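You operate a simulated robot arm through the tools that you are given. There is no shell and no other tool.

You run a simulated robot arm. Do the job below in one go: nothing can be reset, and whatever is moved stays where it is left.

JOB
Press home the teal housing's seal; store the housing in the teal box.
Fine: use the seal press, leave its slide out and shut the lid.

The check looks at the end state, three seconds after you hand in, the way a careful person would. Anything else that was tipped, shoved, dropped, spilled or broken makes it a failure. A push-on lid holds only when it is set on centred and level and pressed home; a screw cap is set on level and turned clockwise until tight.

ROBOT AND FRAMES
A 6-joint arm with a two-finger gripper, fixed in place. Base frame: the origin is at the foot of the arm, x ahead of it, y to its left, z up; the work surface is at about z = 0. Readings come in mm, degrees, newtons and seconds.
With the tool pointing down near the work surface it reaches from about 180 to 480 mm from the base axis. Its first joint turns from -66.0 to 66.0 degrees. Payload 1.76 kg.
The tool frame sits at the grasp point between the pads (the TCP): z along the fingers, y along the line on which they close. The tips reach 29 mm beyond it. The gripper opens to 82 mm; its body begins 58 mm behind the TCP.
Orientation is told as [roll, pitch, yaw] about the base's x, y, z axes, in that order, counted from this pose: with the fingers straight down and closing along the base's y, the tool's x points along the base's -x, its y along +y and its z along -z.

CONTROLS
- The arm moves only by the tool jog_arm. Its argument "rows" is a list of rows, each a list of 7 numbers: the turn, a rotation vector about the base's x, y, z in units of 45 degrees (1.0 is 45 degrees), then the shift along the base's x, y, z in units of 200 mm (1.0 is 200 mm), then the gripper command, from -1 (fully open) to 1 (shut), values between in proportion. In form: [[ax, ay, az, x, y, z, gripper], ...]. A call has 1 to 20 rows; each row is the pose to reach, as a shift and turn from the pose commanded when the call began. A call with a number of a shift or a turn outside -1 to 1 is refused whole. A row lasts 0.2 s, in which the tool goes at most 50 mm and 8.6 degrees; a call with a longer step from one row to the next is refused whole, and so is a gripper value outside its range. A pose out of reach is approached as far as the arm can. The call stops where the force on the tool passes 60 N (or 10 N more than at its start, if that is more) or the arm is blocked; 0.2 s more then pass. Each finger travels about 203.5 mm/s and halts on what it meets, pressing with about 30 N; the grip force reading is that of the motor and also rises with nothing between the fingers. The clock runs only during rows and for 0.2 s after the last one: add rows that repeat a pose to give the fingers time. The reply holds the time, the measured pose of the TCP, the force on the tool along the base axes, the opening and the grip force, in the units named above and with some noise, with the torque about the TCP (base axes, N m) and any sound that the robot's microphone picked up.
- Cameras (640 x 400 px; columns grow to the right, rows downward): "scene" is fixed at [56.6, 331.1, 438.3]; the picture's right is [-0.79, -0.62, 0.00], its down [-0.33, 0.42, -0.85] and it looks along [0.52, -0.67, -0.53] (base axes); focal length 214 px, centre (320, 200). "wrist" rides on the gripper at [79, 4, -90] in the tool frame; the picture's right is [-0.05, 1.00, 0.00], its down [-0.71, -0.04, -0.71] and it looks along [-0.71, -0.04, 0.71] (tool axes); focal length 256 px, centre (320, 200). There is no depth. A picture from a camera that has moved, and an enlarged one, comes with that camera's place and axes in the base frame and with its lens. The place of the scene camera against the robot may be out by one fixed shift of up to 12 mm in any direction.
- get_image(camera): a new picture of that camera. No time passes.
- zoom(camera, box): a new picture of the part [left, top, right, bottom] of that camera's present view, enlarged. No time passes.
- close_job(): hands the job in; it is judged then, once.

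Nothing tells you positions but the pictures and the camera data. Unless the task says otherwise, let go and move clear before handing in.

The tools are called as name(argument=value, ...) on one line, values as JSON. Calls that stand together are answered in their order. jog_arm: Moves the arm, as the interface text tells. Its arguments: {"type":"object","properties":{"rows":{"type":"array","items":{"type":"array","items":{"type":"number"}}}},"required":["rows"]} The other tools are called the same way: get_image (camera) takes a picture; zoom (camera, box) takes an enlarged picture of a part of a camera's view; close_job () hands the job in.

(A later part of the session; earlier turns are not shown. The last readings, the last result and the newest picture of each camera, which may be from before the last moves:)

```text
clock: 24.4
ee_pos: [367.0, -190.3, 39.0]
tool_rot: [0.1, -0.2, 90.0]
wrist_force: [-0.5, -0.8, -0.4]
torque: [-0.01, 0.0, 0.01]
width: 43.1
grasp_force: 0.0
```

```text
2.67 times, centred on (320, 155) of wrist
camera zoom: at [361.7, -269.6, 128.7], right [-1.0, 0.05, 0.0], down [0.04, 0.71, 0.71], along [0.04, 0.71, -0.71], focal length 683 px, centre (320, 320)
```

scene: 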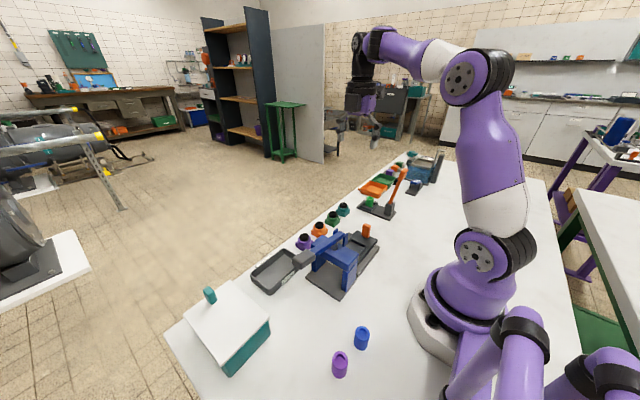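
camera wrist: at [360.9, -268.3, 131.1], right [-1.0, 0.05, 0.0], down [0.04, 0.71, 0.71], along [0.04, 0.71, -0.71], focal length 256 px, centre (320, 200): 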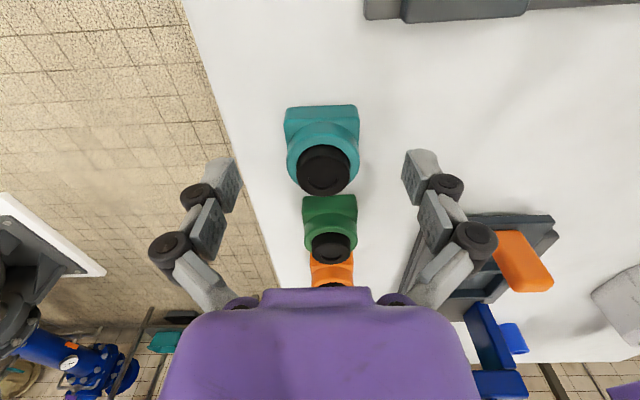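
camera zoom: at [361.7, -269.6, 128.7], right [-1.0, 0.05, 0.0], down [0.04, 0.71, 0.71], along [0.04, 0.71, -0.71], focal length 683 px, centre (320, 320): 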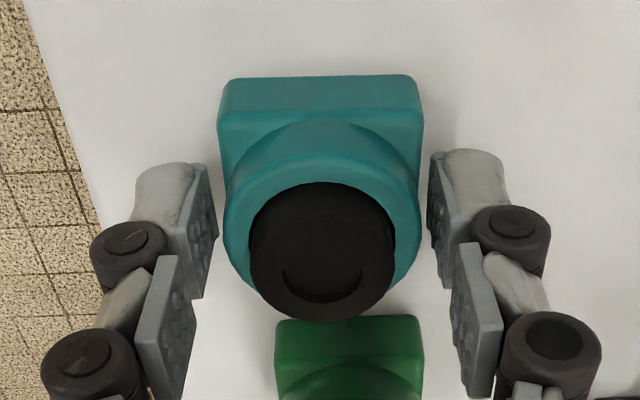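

jog_arm(rows=[[0, 0, 0, 0, 0, 0.015, -0.05], [0, 0, 0, 0, 0, 0.028, -0.05], [0, 0, 0, 0, 0, 0.028, 0.05], [0, 0, 0, 0, 0, 0.028, 0.15], [0, 0, 0, 0, 0, 0.028, 0.3], [0, 0, 0, 0, 0, 0.028, 1], [0, 0, 0, 0, 0, 0.028, 1]])

zoom(camera="scene", box=[310, 180, 370, 230])

zoom(camera="wrist", box=[200, 80, 440, 230])

```text
clock: 26.0
ee_pos: [366.6, -189.2, 45.2]
tool_rot: [0.1, 0.0, 90.0]
wrist_force: [-7.2, 3.0, 26.0]
torque: [0.18, 0.18, -0.01]
width: 36.2
grasp_force: 29.8
```

```text
8.00 times, centred on (340, 205) of scene
camera zoom: at [56.5, 331.1, 438.2], right [-0.79, -0.62, 0.0], down [-0.33, 0.42, -0.85], along [0.52, -0.67, -0.53], focal length 1716 px, centre (160, 160)
```

zoom: 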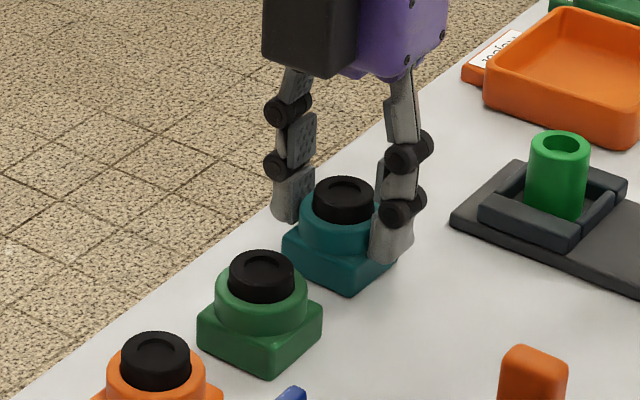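

```text
2.67 times, centred on (320, 155) of wrist
camera zoom: at [361.4, -269.4, 134.8], right [-1.0, 0.05, 0.0], down [0.04, 0.71, 0.71], along [0.04, 0.71, -0.71], focal length 683 px, centre (320, 320)
```

zoom: 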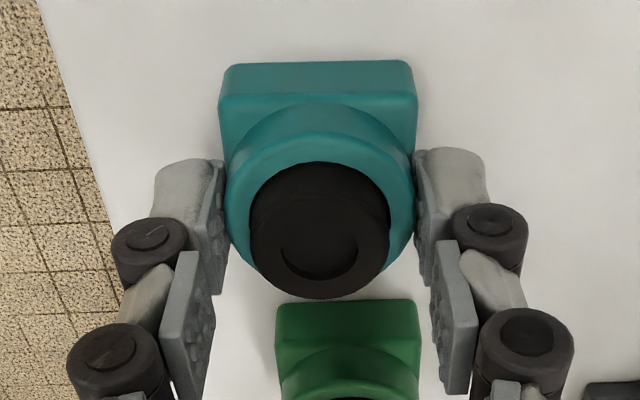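

jog_arm(rows=[[0, 0, 0, 0, 0, 0.01, 1], [0, 0, 0, 0, 0, 0.02, 1], [0, 0, 0, 0, 0, 0.03, 1], [0, 0, 0, 0, 0, 0.03, 1]])

zoom(camera="scene", box=[310, 180, 370, 230])

zoom(camera="wrist", box=[200, 80, 440, 230])

```text
clock: 27.0
ee_pos: [365.7, -190.3, 49.5]
tool_rot: [0.0, 0.0, 90.0]
wrist_force: [-0.1, 0.1, -1.2]
torque: [0.0, 0.03, 0.0]
width: 36.0
grasp_force: 30.5
```

```text
8.00 times, centred on (340, 205) of scene
camera zoom: at [56.6, 331.1, 438.3], right [-0.79, -0.62, 0.0], down [-0.33, 0.42, -0.85], along [0.52, -0.67, -0.53], focal length 1716 px, centre (160, 160)
```

zoom: 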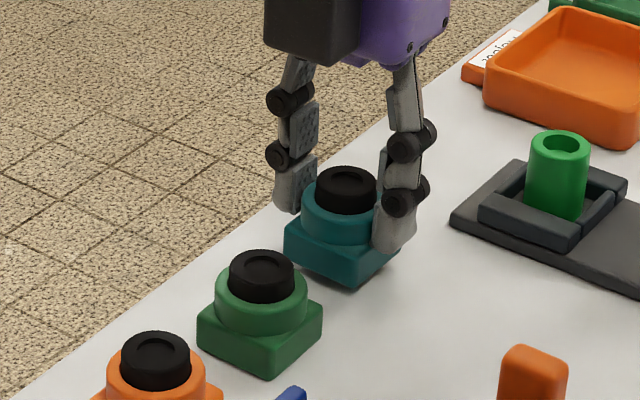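

```text
2.67 times, centred on (320, 155) of wrist
camera zoom: at [360.6, -269.4, 140.3], right [-1.0, 0.05, 0.0], down [0.04, 0.71, 0.71], along [0.04, 0.71, -0.71], focal length 683 px, centre (320, 320)
```

zoom: 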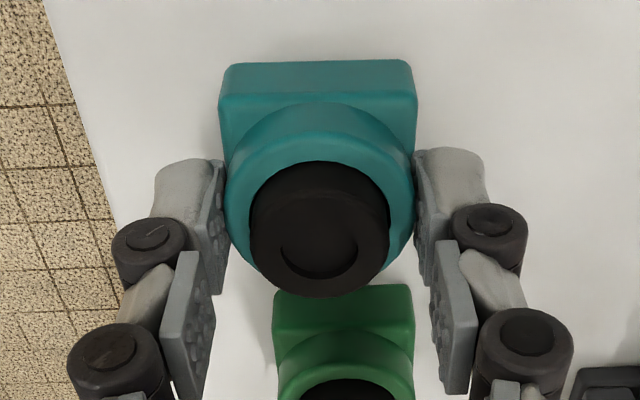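

The housing is now lifting with the fingers on the ring and the tips seated against the top of the base, so its bottom is about 45 mm below the TCP. I'll raise it gently and carry it over toward the nest.

jog_arm(rows=[[0, 0, 0, 0, 0, 0.05, 1], [0, 0, 0, 0, 0, 0.12, 1], [0, 0, 0, 0, 0, 0.2, 1], [0, 0, 0, 0, 0, 0.28, 1], [0, 0, 0, 0, 0, 0.36, 1], [0, 0, 0, 0, 0, 0.4, 1], [0, 0, 0, 0, 0, 0.4, 1]])

get_image(camera="wrist")

get_image(camera="scene")

```text
clock: 28.6
ee_pos: [364.9, -189.1, 130.2]
tool_rot: [0.1, -0.1, 90.0]
wrist_force: [-0.3, 0.6, -2.6]
torque: [-0.01, 0.01, 0.04]
width: 36.0
grasp_force: 29.4
```

```text
taken
camera wrist: at [360.0, -269.3, 220.2], right [-1.0, 0.05, 0.0], down [0.04, 0.71, 0.71], along [0.04, 0.71, -0.71], focal length 256 px, centre (320, 200)
```

wrist: 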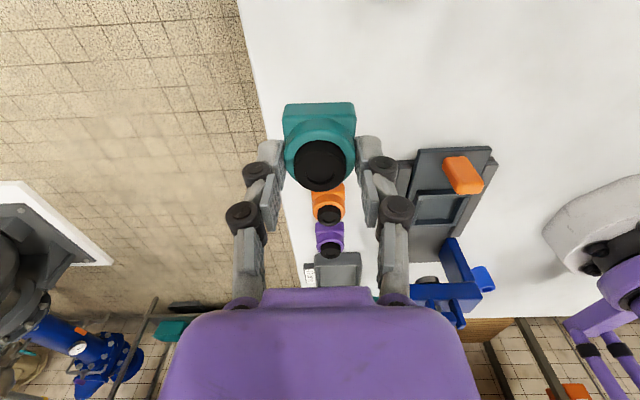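

```text
taken
```

scene: 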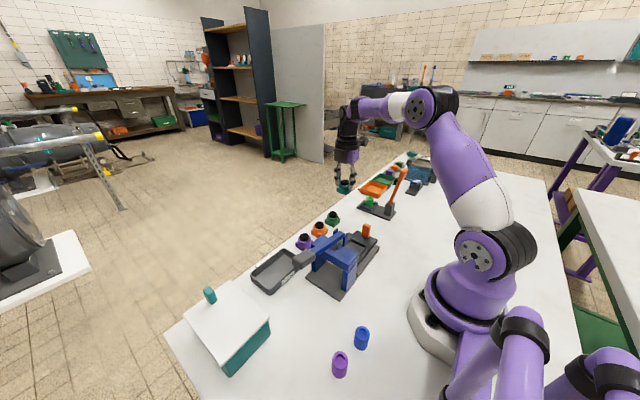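

Held firmly and level. Moving it over the slide nest.

jog_arm(rows=[[0, 0, 0, -0.06, 0.07, 0, 1], [0, 0, 0, -0.12, 0.14, 0, 1], [0, 0, 0, -0.19, 0.21, 0, 1], [0, 0, 0, -0.25, 0.28, 0, 1], [0, 0, 0, -0.31, 0.35, 0, 1], [0, 0, 0, -0.37, 0.42, 0, 1], [0, 0, 0, -0.43, 0.49, 0, 1], [0, 0, 0, -0.5, 0.56, 0, 1], [0, 0, 0, -0.56, 0.63, 0, 1], [0, 0, 0, -0.6215, 0.7015, 0, 1], [0, 0, 0, -0.6215, 0.7015, 0, 1]])

get_image(camera="wrist")

get_image(camera="scene")

```text
clock: 31.0
ee_pos: [241.5, -48.9, 131.0]
tool_rot: [0.2, -0.1, 89.9]
wrist_force: [-0.1, 0.5, -1.0]
torque: [-0.02, 0.0, 0.01]
width: 35.9
grasp_force: 30.0
```

```text
taken
camera wrist: at [235.5, -129.0, 220.4], right [-1.0, 0.05, 0.0], down [0.04, 0.71, 0.71], along [0.04, 0.71, -0.71], focal length 256 px, centre (320, 200)
```

wrist: 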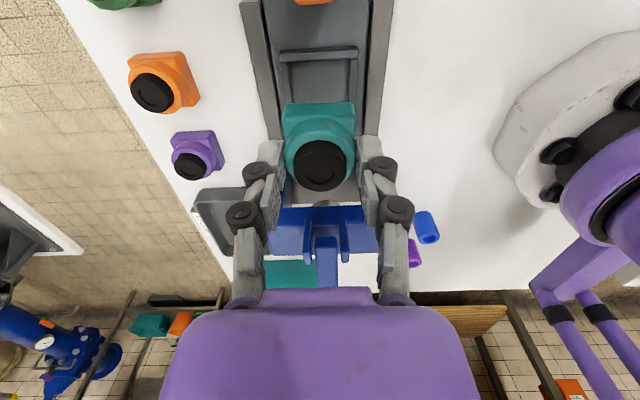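

```text
taken
```

scene: 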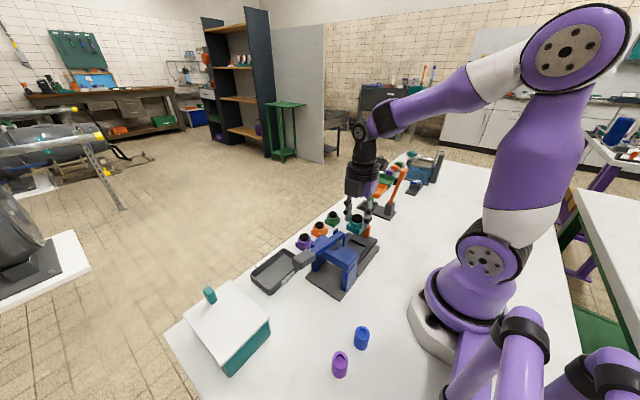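

zoom(camera="wrist", box=[230, 0, 410, 130])

zoom(camera="scene", box=[310, 190, 400, 300])

zoom(camera="wrist", box=[230, 90, 450, 300])

```text
3.08 times, centred on (320, 65) of wrist
camera zoom: at [235.5, -129.0, 220.4], right [-1.0, 0.05, 0.0], down [0.04, 0.71, 0.71], along [0.04, 0.71, -0.71], focal length 788 px, centre (320, 615)
```

zoom: 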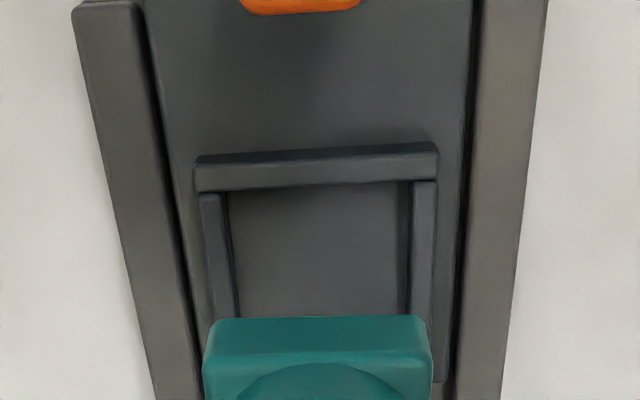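

```text
3.64 times, centred on (355, 245) of scene
camera zoom: at [56.6, 331.1, 438.3], right [-0.79, -0.62, 0.0], down [-0.33, 0.42, -0.85], along [0.52, -0.67, -0.53], focal length 780 px, centre (193, 36)
```

zoom: 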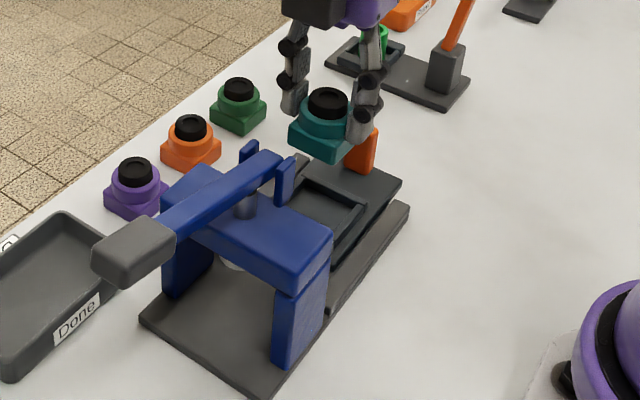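

```text
1.90 times, centred on (340, 195) of wrist
camera zoom: at [235.5, -129.0, 220.4], right [-1.0, 0.05, 0.0], down [0.04, 0.71, 0.71], along [0.04, 0.71, -0.71], focal length 488 px, centre (282, 210)
```

zoom: 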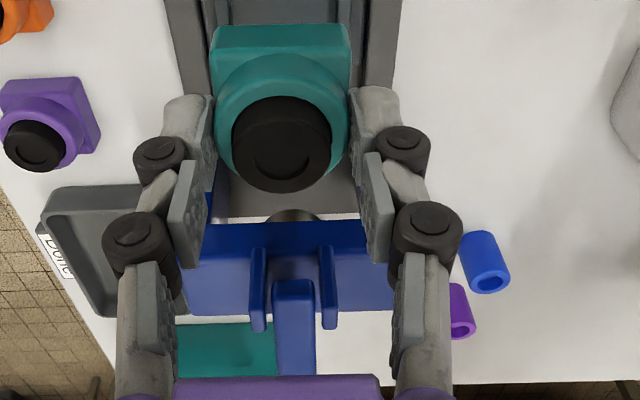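

The housing is aligned over the nest to within about 1 mm. I'll lower it to just above the nest walls.

jog_arm(rows=[[0, 0, 0, 0.001, 0, -0.07, 1], [0, 0, 0, 0.002, 0, -0.14, 1], [0, 0, 0, 0.002, 0, -0.21, 1], [0, 0, 0, 0.002, 0, -0.26, 1], [0, 0, 0, 0.002, 0, -0.295, 1], [0, 0, 0, 0.002, 0, -0.295, 1]])

zoom(camera="wrist", box=[230, 40, 410, 170])

zoom(camera="scene", box=[310, 200, 400, 290])

```text
clock: 32.4
ee_pos: [241.3, -51.1, 71.8]
tool_rot: [0.1, -0.2, 90.0]
wrist_force: [0.5, 0.6, -1.7]
torque: [0.01, 0.02, 0.0]
width: 36.1
grasp_force: 30.2
```

```text
3.08 times, centred on (320, 105) of wrist
camera zoom: at [236.8, -130.1, 161.2], right [-1.0, 0.05, 0.0], down [0.04, 0.71, 0.71], along [0.04, 0.71, -0.71], focal length 788 px, centre (320, 492)
```

zoom: 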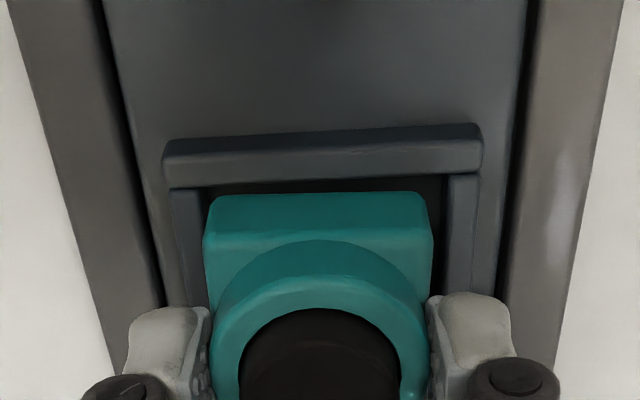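

```text
4.44 times, centred on (355, 245) of scene
camera zoom: at [56.6, 331.1, 438.3], right [-0.79, -0.62, 0.0], down [-0.33, 0.42, -0.85], along [0.52, -0.67, -0.53], focal length 953 px, centre (164, 0)
```

zoom: 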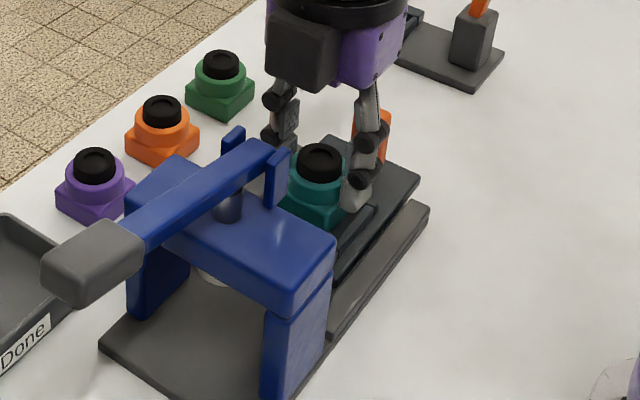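

The gap at the –y wall looks small. I'll shift about 1.6 mm in +y and 1 mm in –x, then descend slowly until it seats.

jog_arm(rows=[[0, 0, 0, -0.003, 0.004, 0, 1], [0, 0, 0, -0.005, 0.008, -0.01, 1], [0, 0, 0, -0.005, 0.008, -0.02, 1], [0, 0, 0, -0.005, 0.008, -0.02, 1]])

zoom(camera="wrist", box=[250, 60, 390, 160])

zoom(camera="scene", box=[330, 210, 390, 260])

```text
clock: 33.4
ee_pos: [240.9, -49.2, 66.4]
tool_rot: [0.1, -0.1, 90.0]
wrist_force: [0.1, 0.4, -2.2]
torque: [-0.03, -0.03, 0.01]
width: 35.6
grasp_force: 29.8
```

```text
4.00 times, centred on (320, 110) of wrist
camera zoom: at [236.0, -128.4, 157.0], right [-1.0, 0.05, 0.0], down [0.04, 0.71, 0.71], along [0.04, 0.71, -0.71], focal length 1024 px, centre (320, 560)
```

zoom: 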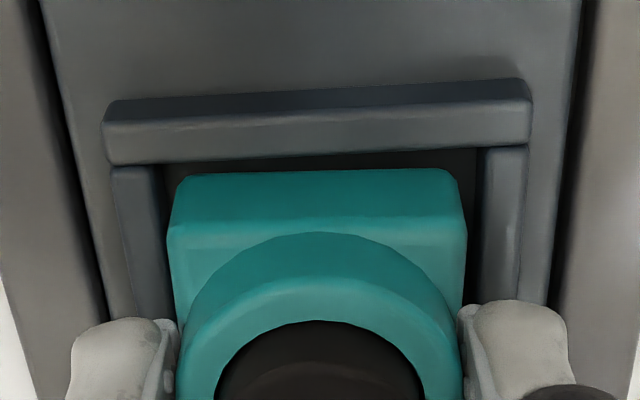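

```text
8.00 times, centred on (360, 235) of scene
camera zoom: at [56.6, 331.1, 438.3], right [-0.79, -0.62, 0.0], down [-0.33, 0.42, -0.85], along [0.52, -0.67, -0.53], focal length 1716 px, centre (0, -80)
```

zoom: 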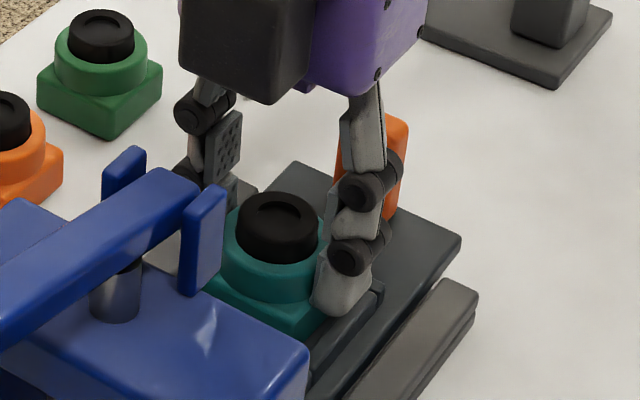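

Clearances now look even on both sides. Lowering onto the nest floor in small steps.

jog_arm(rows=[[0, 0, 0, 0, 0, -0.006, 1], [0, 0, 0, 0, 0, -0.012, 1], [0, 0, 0, 0, 0, -0.018, 1], [0, 0, 0, 0, 0, -0.024, 1], [0, 0, 0, 0, 0, -0.024, 1]])

```text
clock: 34.6
ee_pos: [241.7, -48.1, 63.2]
tool_rot: [0.0, 0.0, 90.1]
wrist_force: [-11.9, 0.6, 38.1]
torque: [0.04, 0.42, -0.05]
width: 36.1
grasp_force: 29.8
```

zoom(camera="wrist", box=[250, 60, 390, 160])

zoom(camera="scene", box=[330, 210, 390, 260])

```text
4.00 times, centred on (320, 110) of wrist
camera zoom: at [235.9, -128.2, 153.0], right [-1.0, 0.05, 0.0], down [0.04, 0.71, 0.71], along [0.04, 0.71, -0.71], focal length 1024 px, centre (320, 560)
```

zoom: 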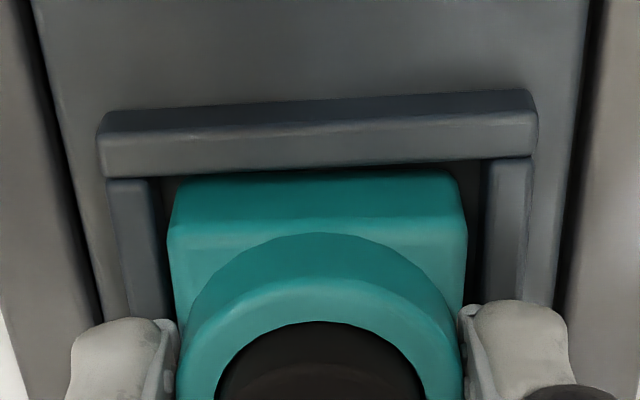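

```text
8.00 times, centred on (360, 235) of scene
camera zoom: at [56.5, 331.1, 438.3], right [-0.79, -0.62, 0.0], down [-0.33, 0.42, -0.85], along [0.52, -0.67, -0.53], focal length 1716 px, centre (0, -80)
```

zoom: 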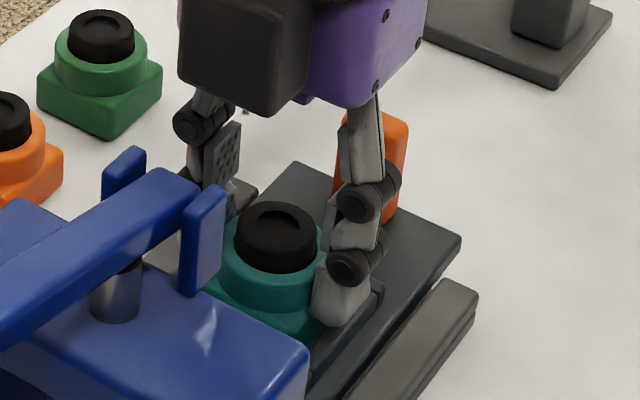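

The housing is inside the nest walls and on the floor (bottom about z 17.5). I'll ease the pressure slightly and release.

jog_arm(rows=[[0, 0, 0, 0, 0, 0.004, 1], [0, 0, 0, 0, 0, 0.004, 0.1], [0, 0, 0, 0, 0, 0.004, -0.1], [0, 0, 0, 0, 0, 0.004, -0.4], [0, 0, 0, 0, 0, 0.004, -0.4]])

zoom(camera="wrist", box=[230, 60, 410, 190])

zoom(camera="scene", box=[330, 210, 390, 260])

```text
clock: 35.8
ee_pos: [240.5, -47.4, 62.9]
tool_rot: [0.0, -0.1, 90.0]
wrist_force: [-1.1, 0.5, -0.4]
torque: [0.01, -0.03, 0.01]
width: 57.2
grasp_force: 0.2
```

```text
3.08 times, centred on (320, 125) of wrist
camera zoom: at [235.9, -128.0, 153.4], right [-1.0, 0.05, 0.0], down [0.04, 0.71, 0.71], along [0.04, 0.71, -0.71], focal length 788 px, centre (320, 431)
```

zoom: 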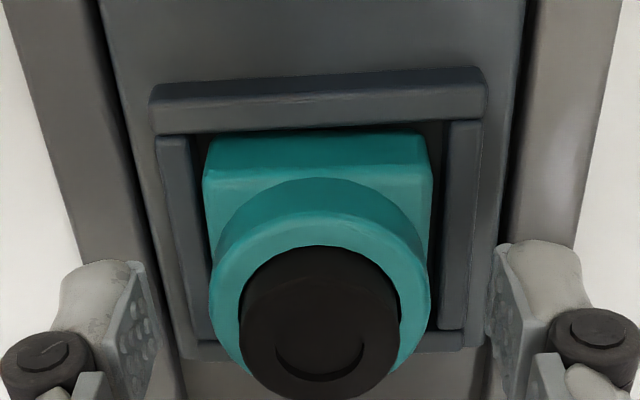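

```text
8.00 times, centred on (360, 235) of scene
camera zoom: at [56.6, 331.1, 438.3], right [-0.79, -0.62, 0.0], down [-0.33, 0.42, -0.85], along [0.52, -0.67, -0.53], focal length 1716 px, centre (0, -80)
```

zoom: 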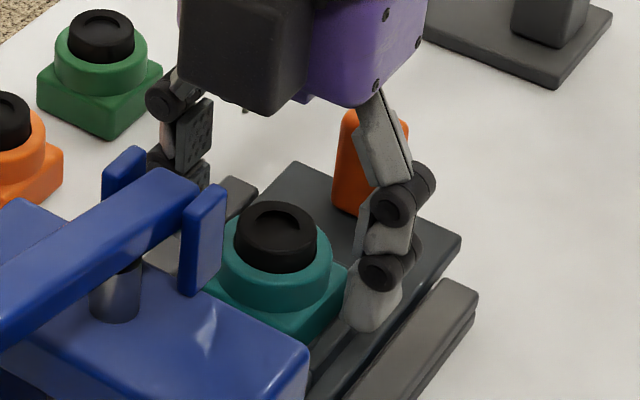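

The housing sits squarely in the nest, seal on top. Now I'll lift clear and move to the slide's orange knob, leaning the tool 25° toward –y so the gripper body stays clear of the lever ears when the slide goes in.

jog_arm(rows=[[0, 0, 0, 0, 0, 0.05, -0.4], [0, 0, 0, 0, 0, 0.15, -0.4], [0, 0, 0, 0, 0, 0.3, -0.4], [0, 0, 0, 0, 0, 0.4, -0.4]])

jog_arm(rows=[[0.12, 0, 0, 0, -0.1, 0, -0.4], [0.25, 0, 0, 0, -0.2, 0, -0.4], [0.38, 0, 0, 0, -0.3, 0, -0.4], [0.5, 0, 0, 0, -0.365, 0, -0.4], [0.556, 0, 0, 0, -0.365, 0, -0.4], [0.556, 0, 0, 0, -0.365, 0, -0.4]])

get_image(camera="wrist")

get_image(camera="scene")

```text
clock: 36.8
ee_pos: [239.7, -48.6, 144.1]
tool_rot: [0.1, -0.1, 90.0]
wrist_force: [0.1, -0.1, -0.6]
torque: [0.01, -0.01, 0.01]
width: 57.6
grasp_force: 0.0
```

```text
clock: 38.2
ee_pos: [240.7, -122.4, 143.2]
tool_rot: [0.1, -25.2, 90.1]
wrist_force: [-0.5, 1.0, 0.5]
torque: [0.05, 0.02, -0.02]
width: 57.4
grasp_force: 0.2
```

```text
taken
camera wrist: at [235.3, -231.5, 191.4], right [-1.0, 0.05, 0.02], down [0.04, 0.34, 0.94], along [0.04, 0.94, -0.34], focal length 256 px, centre (320, 200)
```

wrist: 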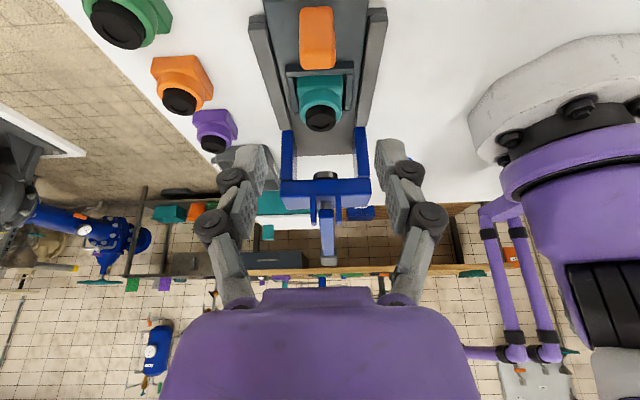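

```text
taken
```

scene: 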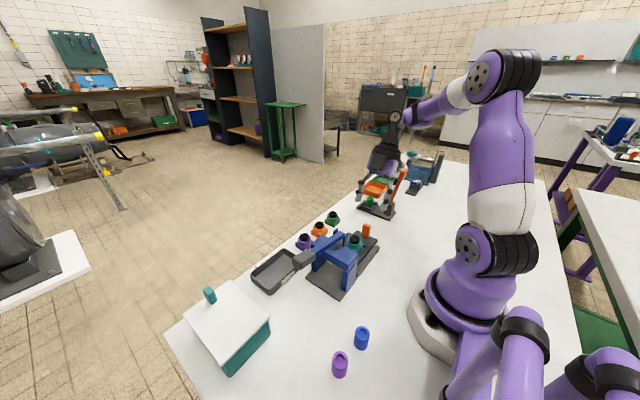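

zoom(camera="wrist", box=[240, 0, 400, 110])

zoom(camera="wrist", box=[260, 90, 400, 270])

```text
3.64 times, centred on (320, 55) of wrist
camera zoom: at [235.3, -231.5, 191.4], right [-1.0, 0.05, 0.02], down [0.04, 0.34, 0.94], along [0.04, 0.94, -0.34], focal length 931 px, centre (320, 727)
```

zoom: 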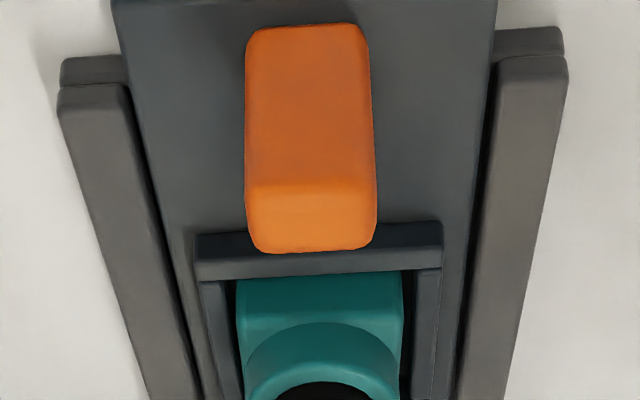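

```text
2.22 times, centred on (330, 180) of wrist
camera zoom: at [235.3, -231.5, 191.4], right [-1.0, 0.05, 0.02], down [0.04, 0.34, 0.94], along [0.04, 0.94, -0.34], focal length 569 px, centre (298, 244)
```

zoom: 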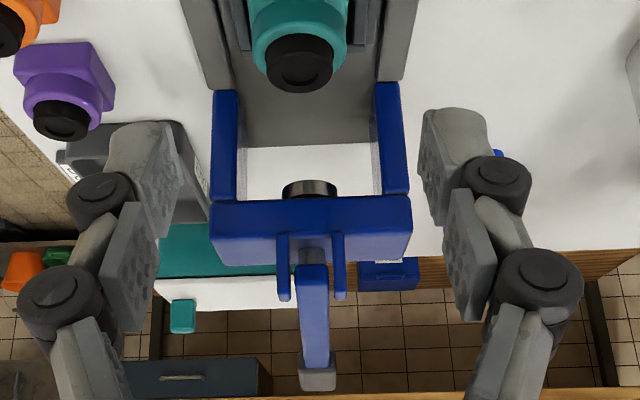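

The knob is at about (240, -113) with its top near z 56. Lowering the tilted fingers around it.

jog_arm(rows=[[0, 0, 0, 0, 0.01, -0.1, -0.4], [0, 0, 0, 0, 0.01, -0.2, -0.4], [0, 0, 0, 0, 0.01, -0.3, -0.4], [0, 0, 0, 0, 0.01, -0.38, -0.4], [0, 0, 0, 0, 0.01, -0.435, -0.4], [0, 0, 0, 0, 0.01, -0.435, -0.4]])

get_image(camera="wrist")

zoom(camera="scene", box=[320, 180, 410, 270])

```text
clock: 39.6
ee_pos: [241.9, -118.0, 55.5]
tool_rot: [0.1, -25.1, 90.0]
wrist_force: [0.1, -0.1, -0.3]
torque: [0.0, 0.01, -0.01]
width: 57.4
grasp_force: 0.1
```

```text
taken
camera wrist: at [236.3, -228.6, 103.9], right [-1.0, 0.05, 0.02], down [0.04, 0.34, 0.94], along [0.04, 0.94, -0.34], focal length 256 px, centre (320, 200)
```

wrist: 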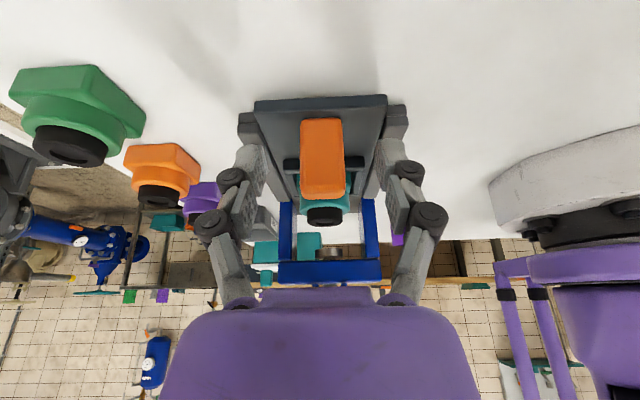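

```text
4.44 times, centred on (365, 225) of scene
camera zoom: at [56.6, 331.1, 438.3], right [-0.79, -0.62, 0.0], down [-0.33, 0.42, -0.85], along [0.52, -0.67, -0.53], focal length 953 px, centre (120, 89)
```

zoom: 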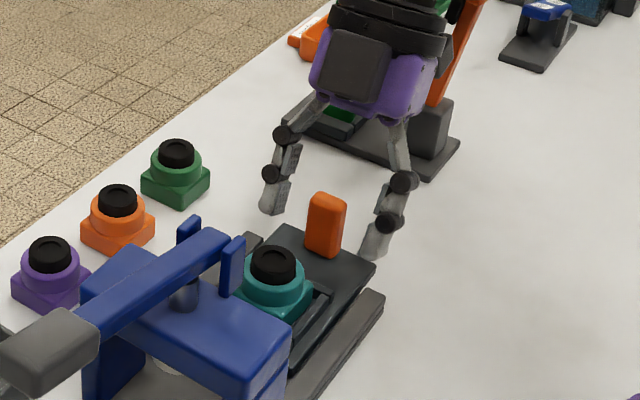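

The fingers straddle the knob. Closing on it.

jog_arm(rows=[[0, 0, 0, -0.002, 0, 0, -0.1], [0, 0, 0, -0.002, 0, 0, 0.3], [0, 0, 0, -0.002, 0, 0, 1], [0, 0, 0, -0.002, 0, 0, 1], [0, 0, 0, -0.002, 0, 0, 1]])

get_image(camera="wrist")

zoom(camera="scene", box=[320, 180, 410, 270])

```text
clock: 40.8
ee_pos: [239.8, -118.2, 56.2]
tool_rot: [0.1, -25.2, 89.8]
wrist_force: [-16.5, 1.0, 7.4]
torque: [-0.02, 0.41, 0.14]
width: 21.5
grasp_force: 36.1
```

```text
taken
camera wrist: at [235.3, -228.8, 104.3], right [-1.0, 0.05, 0.03], down [0.04, 0.34, 0.94], along [0.04, 0.94, -0.34], focal length 256 px, centre (320, 200)
```

wrist: 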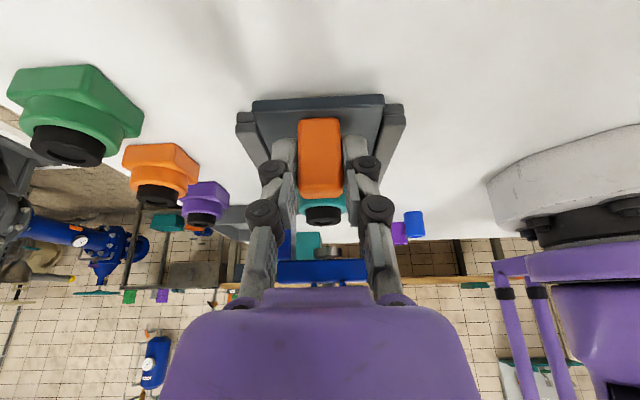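

```text
4.44 times, centred on (365, 225) of scene
camera zoom: at [56.6, 331.1, 438.3], right [-0.79, -0.62, 0.0], down [-0.33, 0.42, -0.85], along [0.52, -0.67, -0.53], focal length 953 px, centre (120, 89)
```

zoom: 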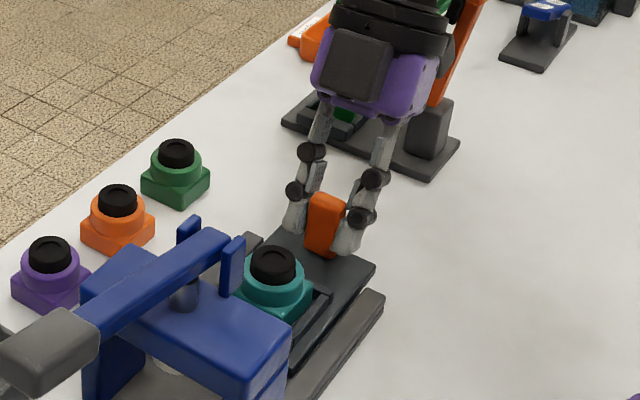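

Gripped on the knob (21.5 mm). Now I'll slide it in gently toward the press.

jog_arm(rows=[[0, 0, 0, -0.002, 0.01, 0, 1], [0, 0, 0, -0.003, 0.03, 0, 1], [0, 0, 0, -0.003, 0.06, 0, 1], [0, 0, 0, -0.003, 0.09, 0, 1], [0, 0, 0, -0.003, 0.12, 0, 1], [0, 0, 0, -0.003, 0.15, 0, 1], [0, 0, 0, -0.003, 0.18, 0, 1], [0, 0, 0, -0.003, 0.21, 0, 1], [0, 0, 0, -0.003, 0.24, 0, 1], [0, 0, 0, -0.003, 0.27, 0, 1], [0, 0, 0, -0.003, 0.3, 0, 1]])

get_image(camera="wrist")

zoom(camera="scene", box=[310, 180, 400, 290])

```text
clock: 43.2
ee_pos: [239.5, -59.2, 55.8]
tool_rot: [-0.1, -25.0, 90.1]
wrist_force: [18.7, -1.4, -25.2]
torque: [0.12, -0.39, -0.14]
width: 21.7
grasp_force: 36.1
```

```text
taken
camera wrist: at [234.6, -168.8, 104.6], right [-1.0, 0.05, 0.02], down [0.04, 0.34, 0.94], along [0.04, 0.94, -0.34], focal length 256 px, centre (320, 200)
```

wrist: 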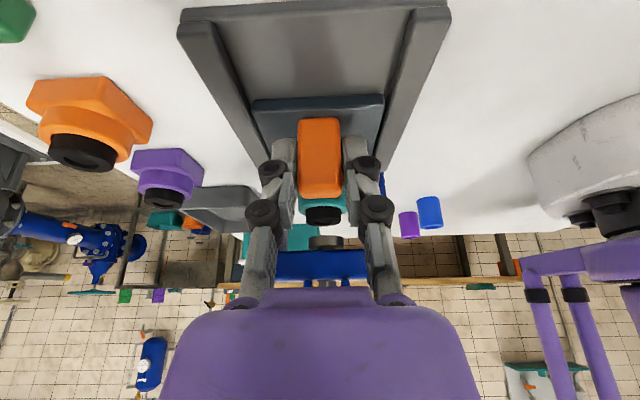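

```text
3.64 times, centred on (355, 235) of scene
camera zoom: at [56.7, 331.0, 438.3], right [-0.79, -0.62, 0.0], down [-0.33, 0.42, -0.85], along [0.52, -0.67, -0.53], focal length 780 px, centre (193, 73)
```

zoom: 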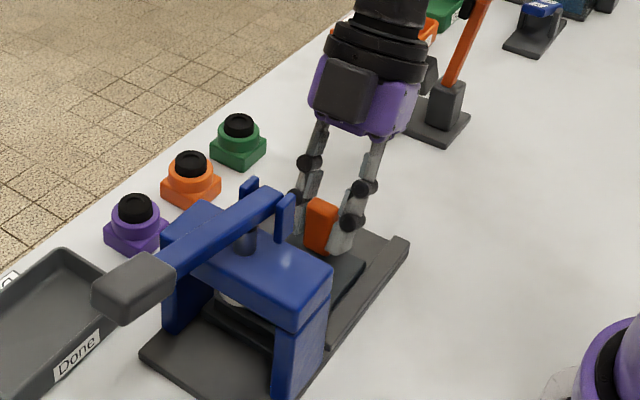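

The slide moves freely. I'll push the rest of the way to its inner stop in smaller steps.

jog_arm(rows=[[0, 0, 0, 0.002, 0.02, -0.003, 1], [0, 0, 0, 0.002, 0.04, -0.003, 1], [0, 0, 0, 0.002, 0.06, -0.003, 1], [0, 0, 0, 0.002, 0.08, -0.003, 1], [0, 0, 0, 0.002, 0.1, -0.003, 1], [0, 0, 0, 0.002, 0.12, -0.003, 1], [0, 0, 0, 0.002, 0.14, -0.003, 1], [0, 0, 0, 0.002, 0.155, -0.003, 1], [0, 0, 0, 0.002, 0.165, -0.003, 1], [0, 0, 0, 0.002, 0.175, -0.003, 1], [0, 0, 0, 0.002, 0.185, -0.003, 1]])

get_image(camera="wrist")

zoom(camera="scene", box=[310, 180, 400, 290])

```text
clock: 45.6
ee_pos: [240.4, -23.9, 56.7]
tool_rot: [0.1, -24.9, 89.8]
wrist_force: [3.3, -12.4, 13.6]
torque: [0.47, -0.13, 0.09]
width: 21.9
grasp_force: 35.1
```

```text
taken
camera wrist: at [234.9, -133.6, 104.2], right [-1.0, 0.05, 0.02], down [0.04, 0.34, 0.94], along [0.04, 0.94, -0.34], focal length 256 px, centre (320, 200)
```

wrist: 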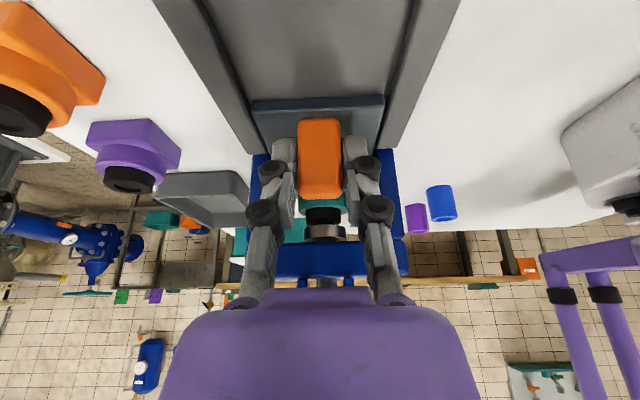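

```text
3.64 times, centred on (355, 235) of scene
camera zoom: at [56.6, 331.0, 438.3], right [-0.79, -0.62, 0.0], down [-0.33, 0.42, -0.85], along [0.52, -0.67, -0.53], focal length 780 px, centre (193, 73)
```

zoom: 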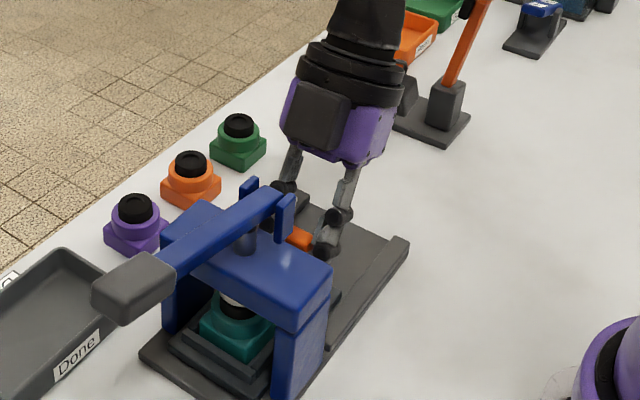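

jog_arm(rows=[[0, 0, 0, 0, 0.005, 0, 1], [0, 0, 0, 0, 0.01, 0, 1], [0, 0, 0, 0, 0.015, 0, 1], [0, 0, 0, 0, 0.015, 0, 1]])

zoom(camera="scene", box=[310, 210, 400, 300])

zoom(camera="wrist", box=[250, 90, 400, 290])

```text
clock: 46.6
ee_pos: [240.9, -21.2, 56.5]
tool_rot: [0.0, -24.9, 89.8]
wrist_force: [4.7, -22.8, -12.9]
torque: [-0.7, -0.17, -0.02]
width: 21.9
grasp_force: 35.9
```

```text
4.44 times, centred on (355, 255) of scene
camera zoom: at [56.7, 331.1, 438.3], right [-0.79, -0.62, 0.0], down [-0.33, 0.42, -0.85], along [0.52, -0.67, -0.53], focal length 953 px, centre (164, -44)
```

zoom: 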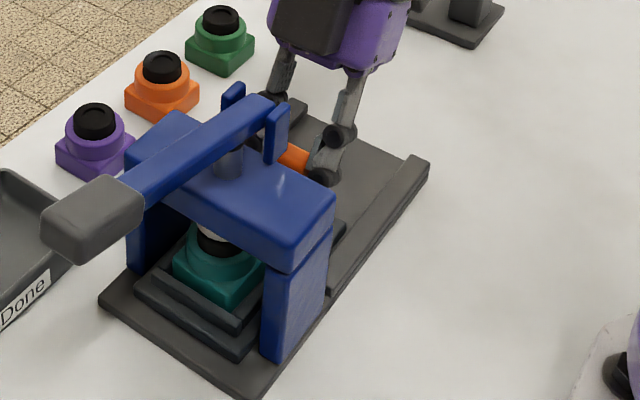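

```text
2.00 times, centred on (325, 190) of wrist
camera zoom: at [234.8, -130.0, 103.8], right [-1.0, 0.05, 0.02], down [0.04, 0.34, 0.94], along [0.04, 0.94, -0.34], focal length 512 px, centre (310, 220)
```

zoom: 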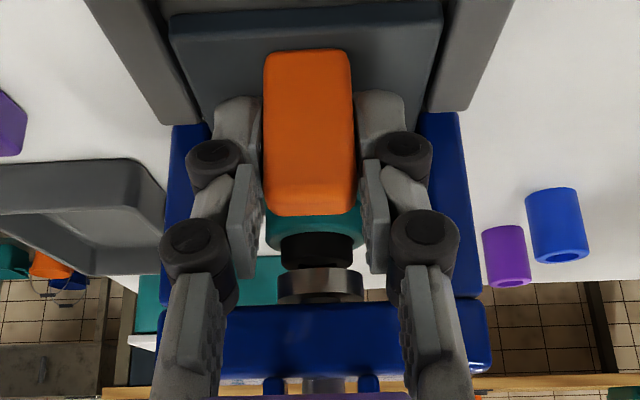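

jog_arm(rows=[[0, 0, 0, 0, 0.005, 0, 1], [0, 0, 0, 0, 0.01, 0, 1], [0, 0, 0, 0, 0.01, 0, 1]])

zoom(camera="wrist", box=[250, 90, 400, 290])

zoom(camera="scene", box=[320, 230, 370, 300])

```text
clock: 47.4
ee_pos: [239.6, -18.9, 56.4]
tool_rot: [0.1, -25.0, 89.8]
wrist_force: [-5.8, -25.5, 3.5]
torque: [-0.82, 0.15, 0.08]
width: 21.7
grasp_force: 36.0
```

```text
2.00 times, centred on (325, 190) of wrist
camera zoom: at [235.1, -128.2, 103.8], right [-1.0, 0.05, 0.03], down [0.04, 0.34, 0.94], along [0.04, 0.94, -0.34], focal length 512 px, centre (310, 220)
```

zoom: 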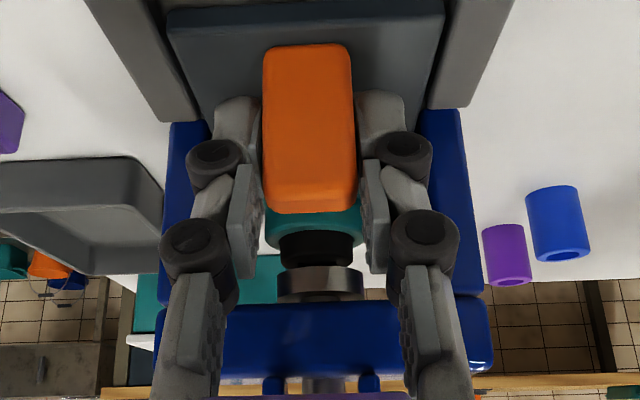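

```text
5.71 times, centred on (345, 265) of scene
camera zoom: at [56.6, 331.1, 438.3], right [-0.79, -0.62, 0.0], down [-0.33, 0.42, -0.85], along [0.52, -0.67, -0.53], focal length 1226 px, centre (177, -171)
```

zoom: 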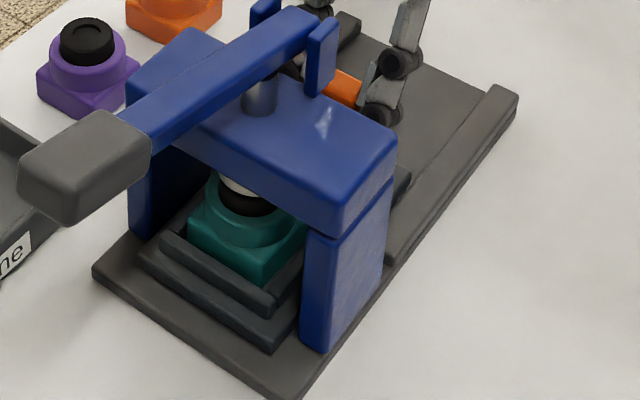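

The knob has begun slipping in the pads, so the slide is against its inner stop with the housing under the ram. I'll release the knob and back off along the tool axis.

jog_arm(rows=[[0, 0, 0, 0, 0, 0, 0.3], [0, 0, 0, 0, 0, 0, -0.3], [0, 0, 0, 0, 0, 0, -0.3], [0, 0, 0, 0, -0.05, 0.1, -0.3], [0, 0, 0, 0, -0.1, 0.2, -0.3], [0, 0, 0, 0, -0.16, 0.35, -0.3], [0, 0, 0, 0, -0.22, 0.5, -0.3], [0, 0, 0, 0, -0.22, 0.7, -0.3]])

get_image(camera="wrist")

zoom(camera="scene", box=[290, 210, 390, 300])

```text
clock: 49.2
ee_pos: [241.2, -62.9, 194.9]
tool_rot: [0.1, -25.1, 90.0]
wrist_force: [0.0, -0.1, 0.9]
torque: [-0.04, 0.01, 0.01]
width: 53.4
grasp_force: 0.1
```

```text
taken
camera wrist: at [236.0, -171.4, 243.5], right [-1.0, 0.05, 0.02], down [0.04, 0.34, 0.94], along [0.04, 0.94, -0.34], focal length 256 px, centre (320, 200)
```

wrist: 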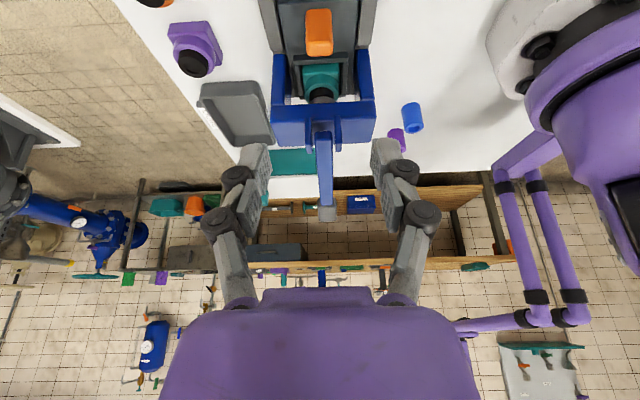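

```text
4.44 times, centred on (340, 255) of scene
camera zoom: at [56.6, 331.1, 438.3], right [-0.79, -0.62, 0.0], down [-0.33, 0.42, -0.85], along [0.52, -0.67, -0.53], focal length 953 px, centre (231, -44)
```

zoom: 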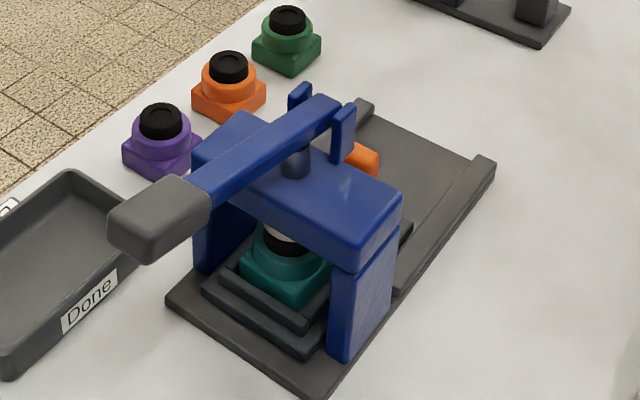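

Slide is in, housing under the ram. I'll level the tool, rise, and look at the lever handle.

jog_arm(rows=[[-0.1, 0, 0, 0, 0, 0.15, -0.3], [-0.25, 0, 0, 0, 0.1, 0.3, -0.3], [-0.4, 0, 0, 0, 0.25, 0.35, -0.3], [-0.5, 0, 0, 0, 0.4, 0.35, -0.3], [-0.556, 0, 0, 0, 0.5, 0.35, -0.3], [-0.556, 0, 0, 0, 0.6, 0.35, -0.3], [-0.556, 0, 0, 0, 0.6, 0.35, -0.3]])

get_image(camera="wrist")

zoom(camera="wrist", box=[240, 90, 400, 220])

```text
clock: 50.8
ee_pos: [241.1, 57.7, 266.8]
tool_rot: [0.0, 0.0, 90.0]
wrist_force: [-0.7, 1.3, 0.5]
torque: [-0.02, -0.02, 0.0]
width: 53.1
grasp_force: 0.1
out of reach, approached as far as the arm can: row 1, 2, 3
```

```text
taken
camera wrist: at [235.8, -22.4, 356.6], right [-1.0, 0.05, 0.0], down [0.04, 0.71, 0.71], along [0.04, 0.71, -0.71], focal length 256 px, centre (320, 200)
```

wrist: 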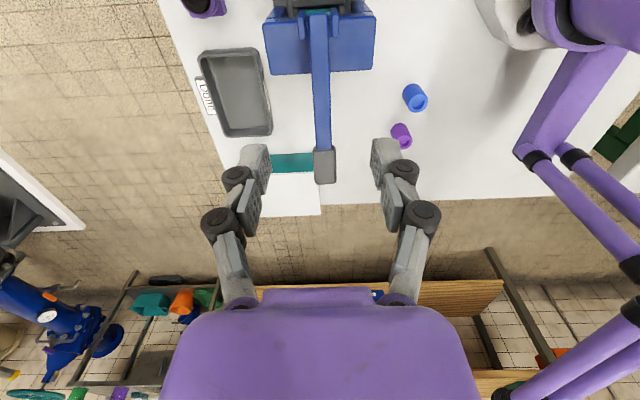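

```text
3.08 times, centred on (320, 155) of wrist
camera zoom: at [235.8, -22.4, 356.6], right [-1.0, 0.05, 0.0], down [0.04, 0.71, 0.71], along [0.04, 0.71, -0.71], focal length 788 px, centre (320, 338)
```

zoom: 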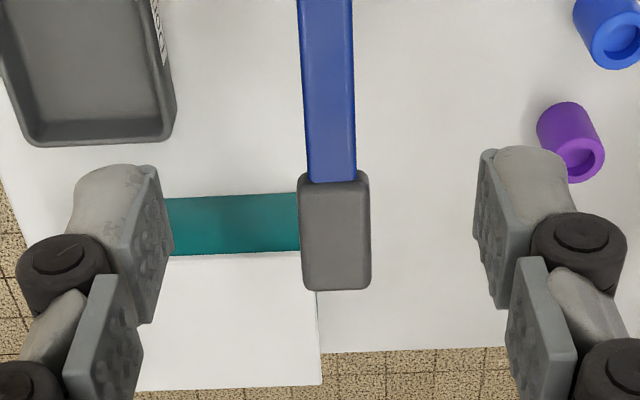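

The handle spans about x 227–251, y 121–161, with its top near z 145. I'll position the open fingers over it.

jog_arm(rows=[[0, 0, 0, -0.003, 0.12, 0, -0.3], [0, 0, 0, -0.006, 0.24, -0.05, -0.3], [0, 0, 0, -0.006, 0.35, -0.15, -0.3], [0, 0, 0, -0.006, 0.4165, -0.3, -0.3], [0, 0, 0, -0.006, 0.4165, -0.36, -0.3], [0, 0, 0, -0.006, 0.4165, -0.36, -0.3]])

get_image(camera="wrist")

get_image(camera="scene")

```text
clock: 52.2
ee_pos: [248.6, 165.9, 243.3]
tool_rot: [2.8, -1.7, 89.8]
wrist_force: [0.4, -0.6, 0.2]
torque: [-0.02, 0.01, 0.0]
width: 53.3
grasp_force: 0.1
out of reach, approached as far as the arm can: row 2, 3, 4, 5, 6
```

```text
taken
camera wrist: at [248.1, 84.1, 331.5], right [-1.0, 0.05, 0.05], down [0.07, 0.68, 0.72], along [0.0, 0.73, -0.69], focal length 256 px, centre (320, 200)
```

wrist: 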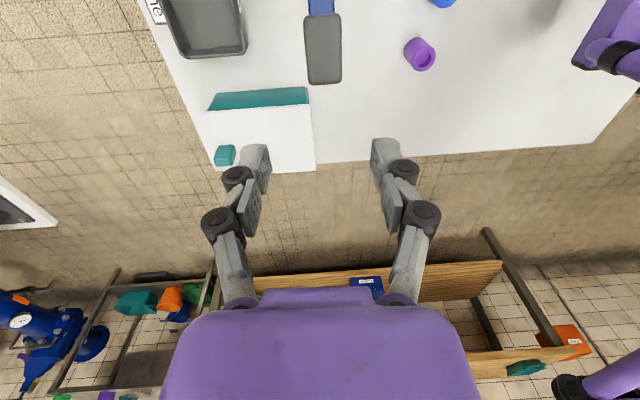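

```text
taken
```

scene: 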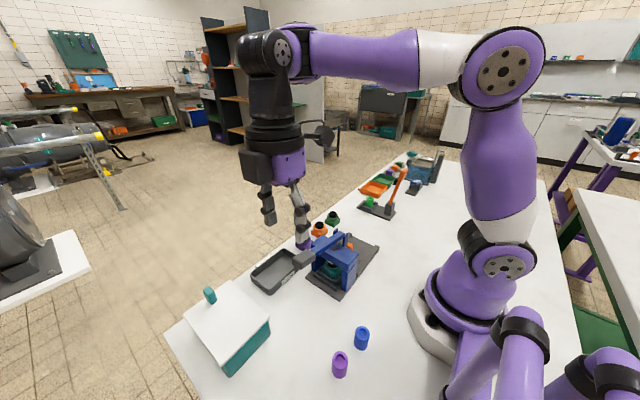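

The arm got stuck short of the target and slightly tilted, as happened earlier after untilting. Going up and in freed it last time, so I'll do that again and correct the tilt.

jog_arm(rows=[[0, 0, 0, 0, 0, 0.15, -0.3], [-0.01, -0.02, 0, 0, -0.05, 0.3, -0.3], [-0.02, -0.04, 0, 0, -0.15, 0.4, -0.3], [-0.038, -0.062, 0, 0, -0.25, 0.4, -0.3], [-0.038, -0.062, 0, 0, -0.25, 0.4, -0.3]])

get_image(camera="scene")

```text
clock: 53.4
ee_pos: [237.9, 92.5, 276.7]
tool_rot: [-2.7, 1.7, 89.8]
wrist_force: [-0.7, 0.0, 0.5]
torque: [-0.01, 0.01, 0.0]
width: 53.0
grasp_force: 0.0
out of reach, approached as far as the arm can: row 1, 2
```

```text
taken
```

scene: 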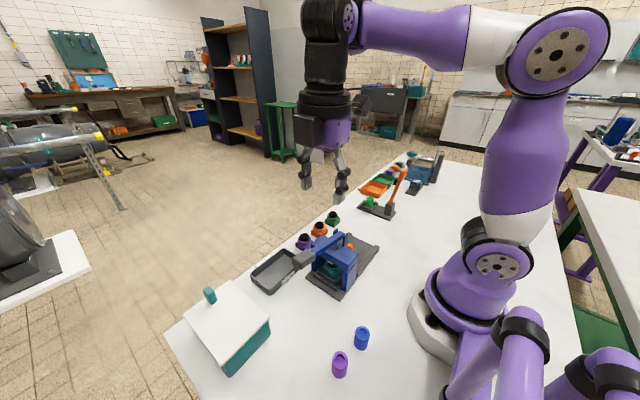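

The command base is the requested pose, so my correction itself tilted the tool. I'll undo that and approach the handle again in smaller steps.

jog_arm(rows=[[0.038, 0.062, 0, 0, 0, 0, -0.3], [0.038, 0.062, 0, 0, 0.05, 0, -0.3], [0.038, 0.062, 0, 0, 0.1, 0, -0.3], [0.038, 0.062, 0, 0, 0.15, 0, -0.3], [0.038, 0.062, 0, 0, 0.2, 0, -0.3], [0.038, 0.062, 0, 0, 0.25, 0, -0.3], [0.038, 0.062, 0, 0, 0.25, -0.05, -0.3], [0.038, 0.062, 0, 0, 0.25, -0.1, -0.3], [0.038, 0.062, 0, 0, 0.25, -0.1, -0.3]])

get_image(camera="scene")

```text
clock: 55.4
ee_pos: [238.6, 142.3, 253.8]
tool_rot: [0.0, -0.1, 90.0]
wrist_force: [-0.6, 0.5, 0.1]
torque: [0.01, 0.02, 0.03]
width: 53.2
grasp_force: 0.1
out of reach, approached as far as the arm can: row 1, 2, 3, 4
```

```text
taken
```

scene: 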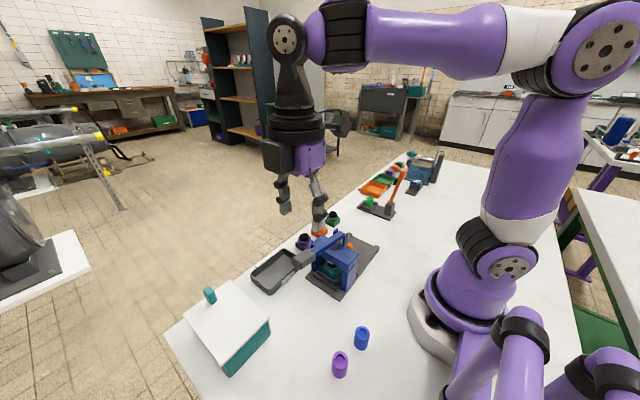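

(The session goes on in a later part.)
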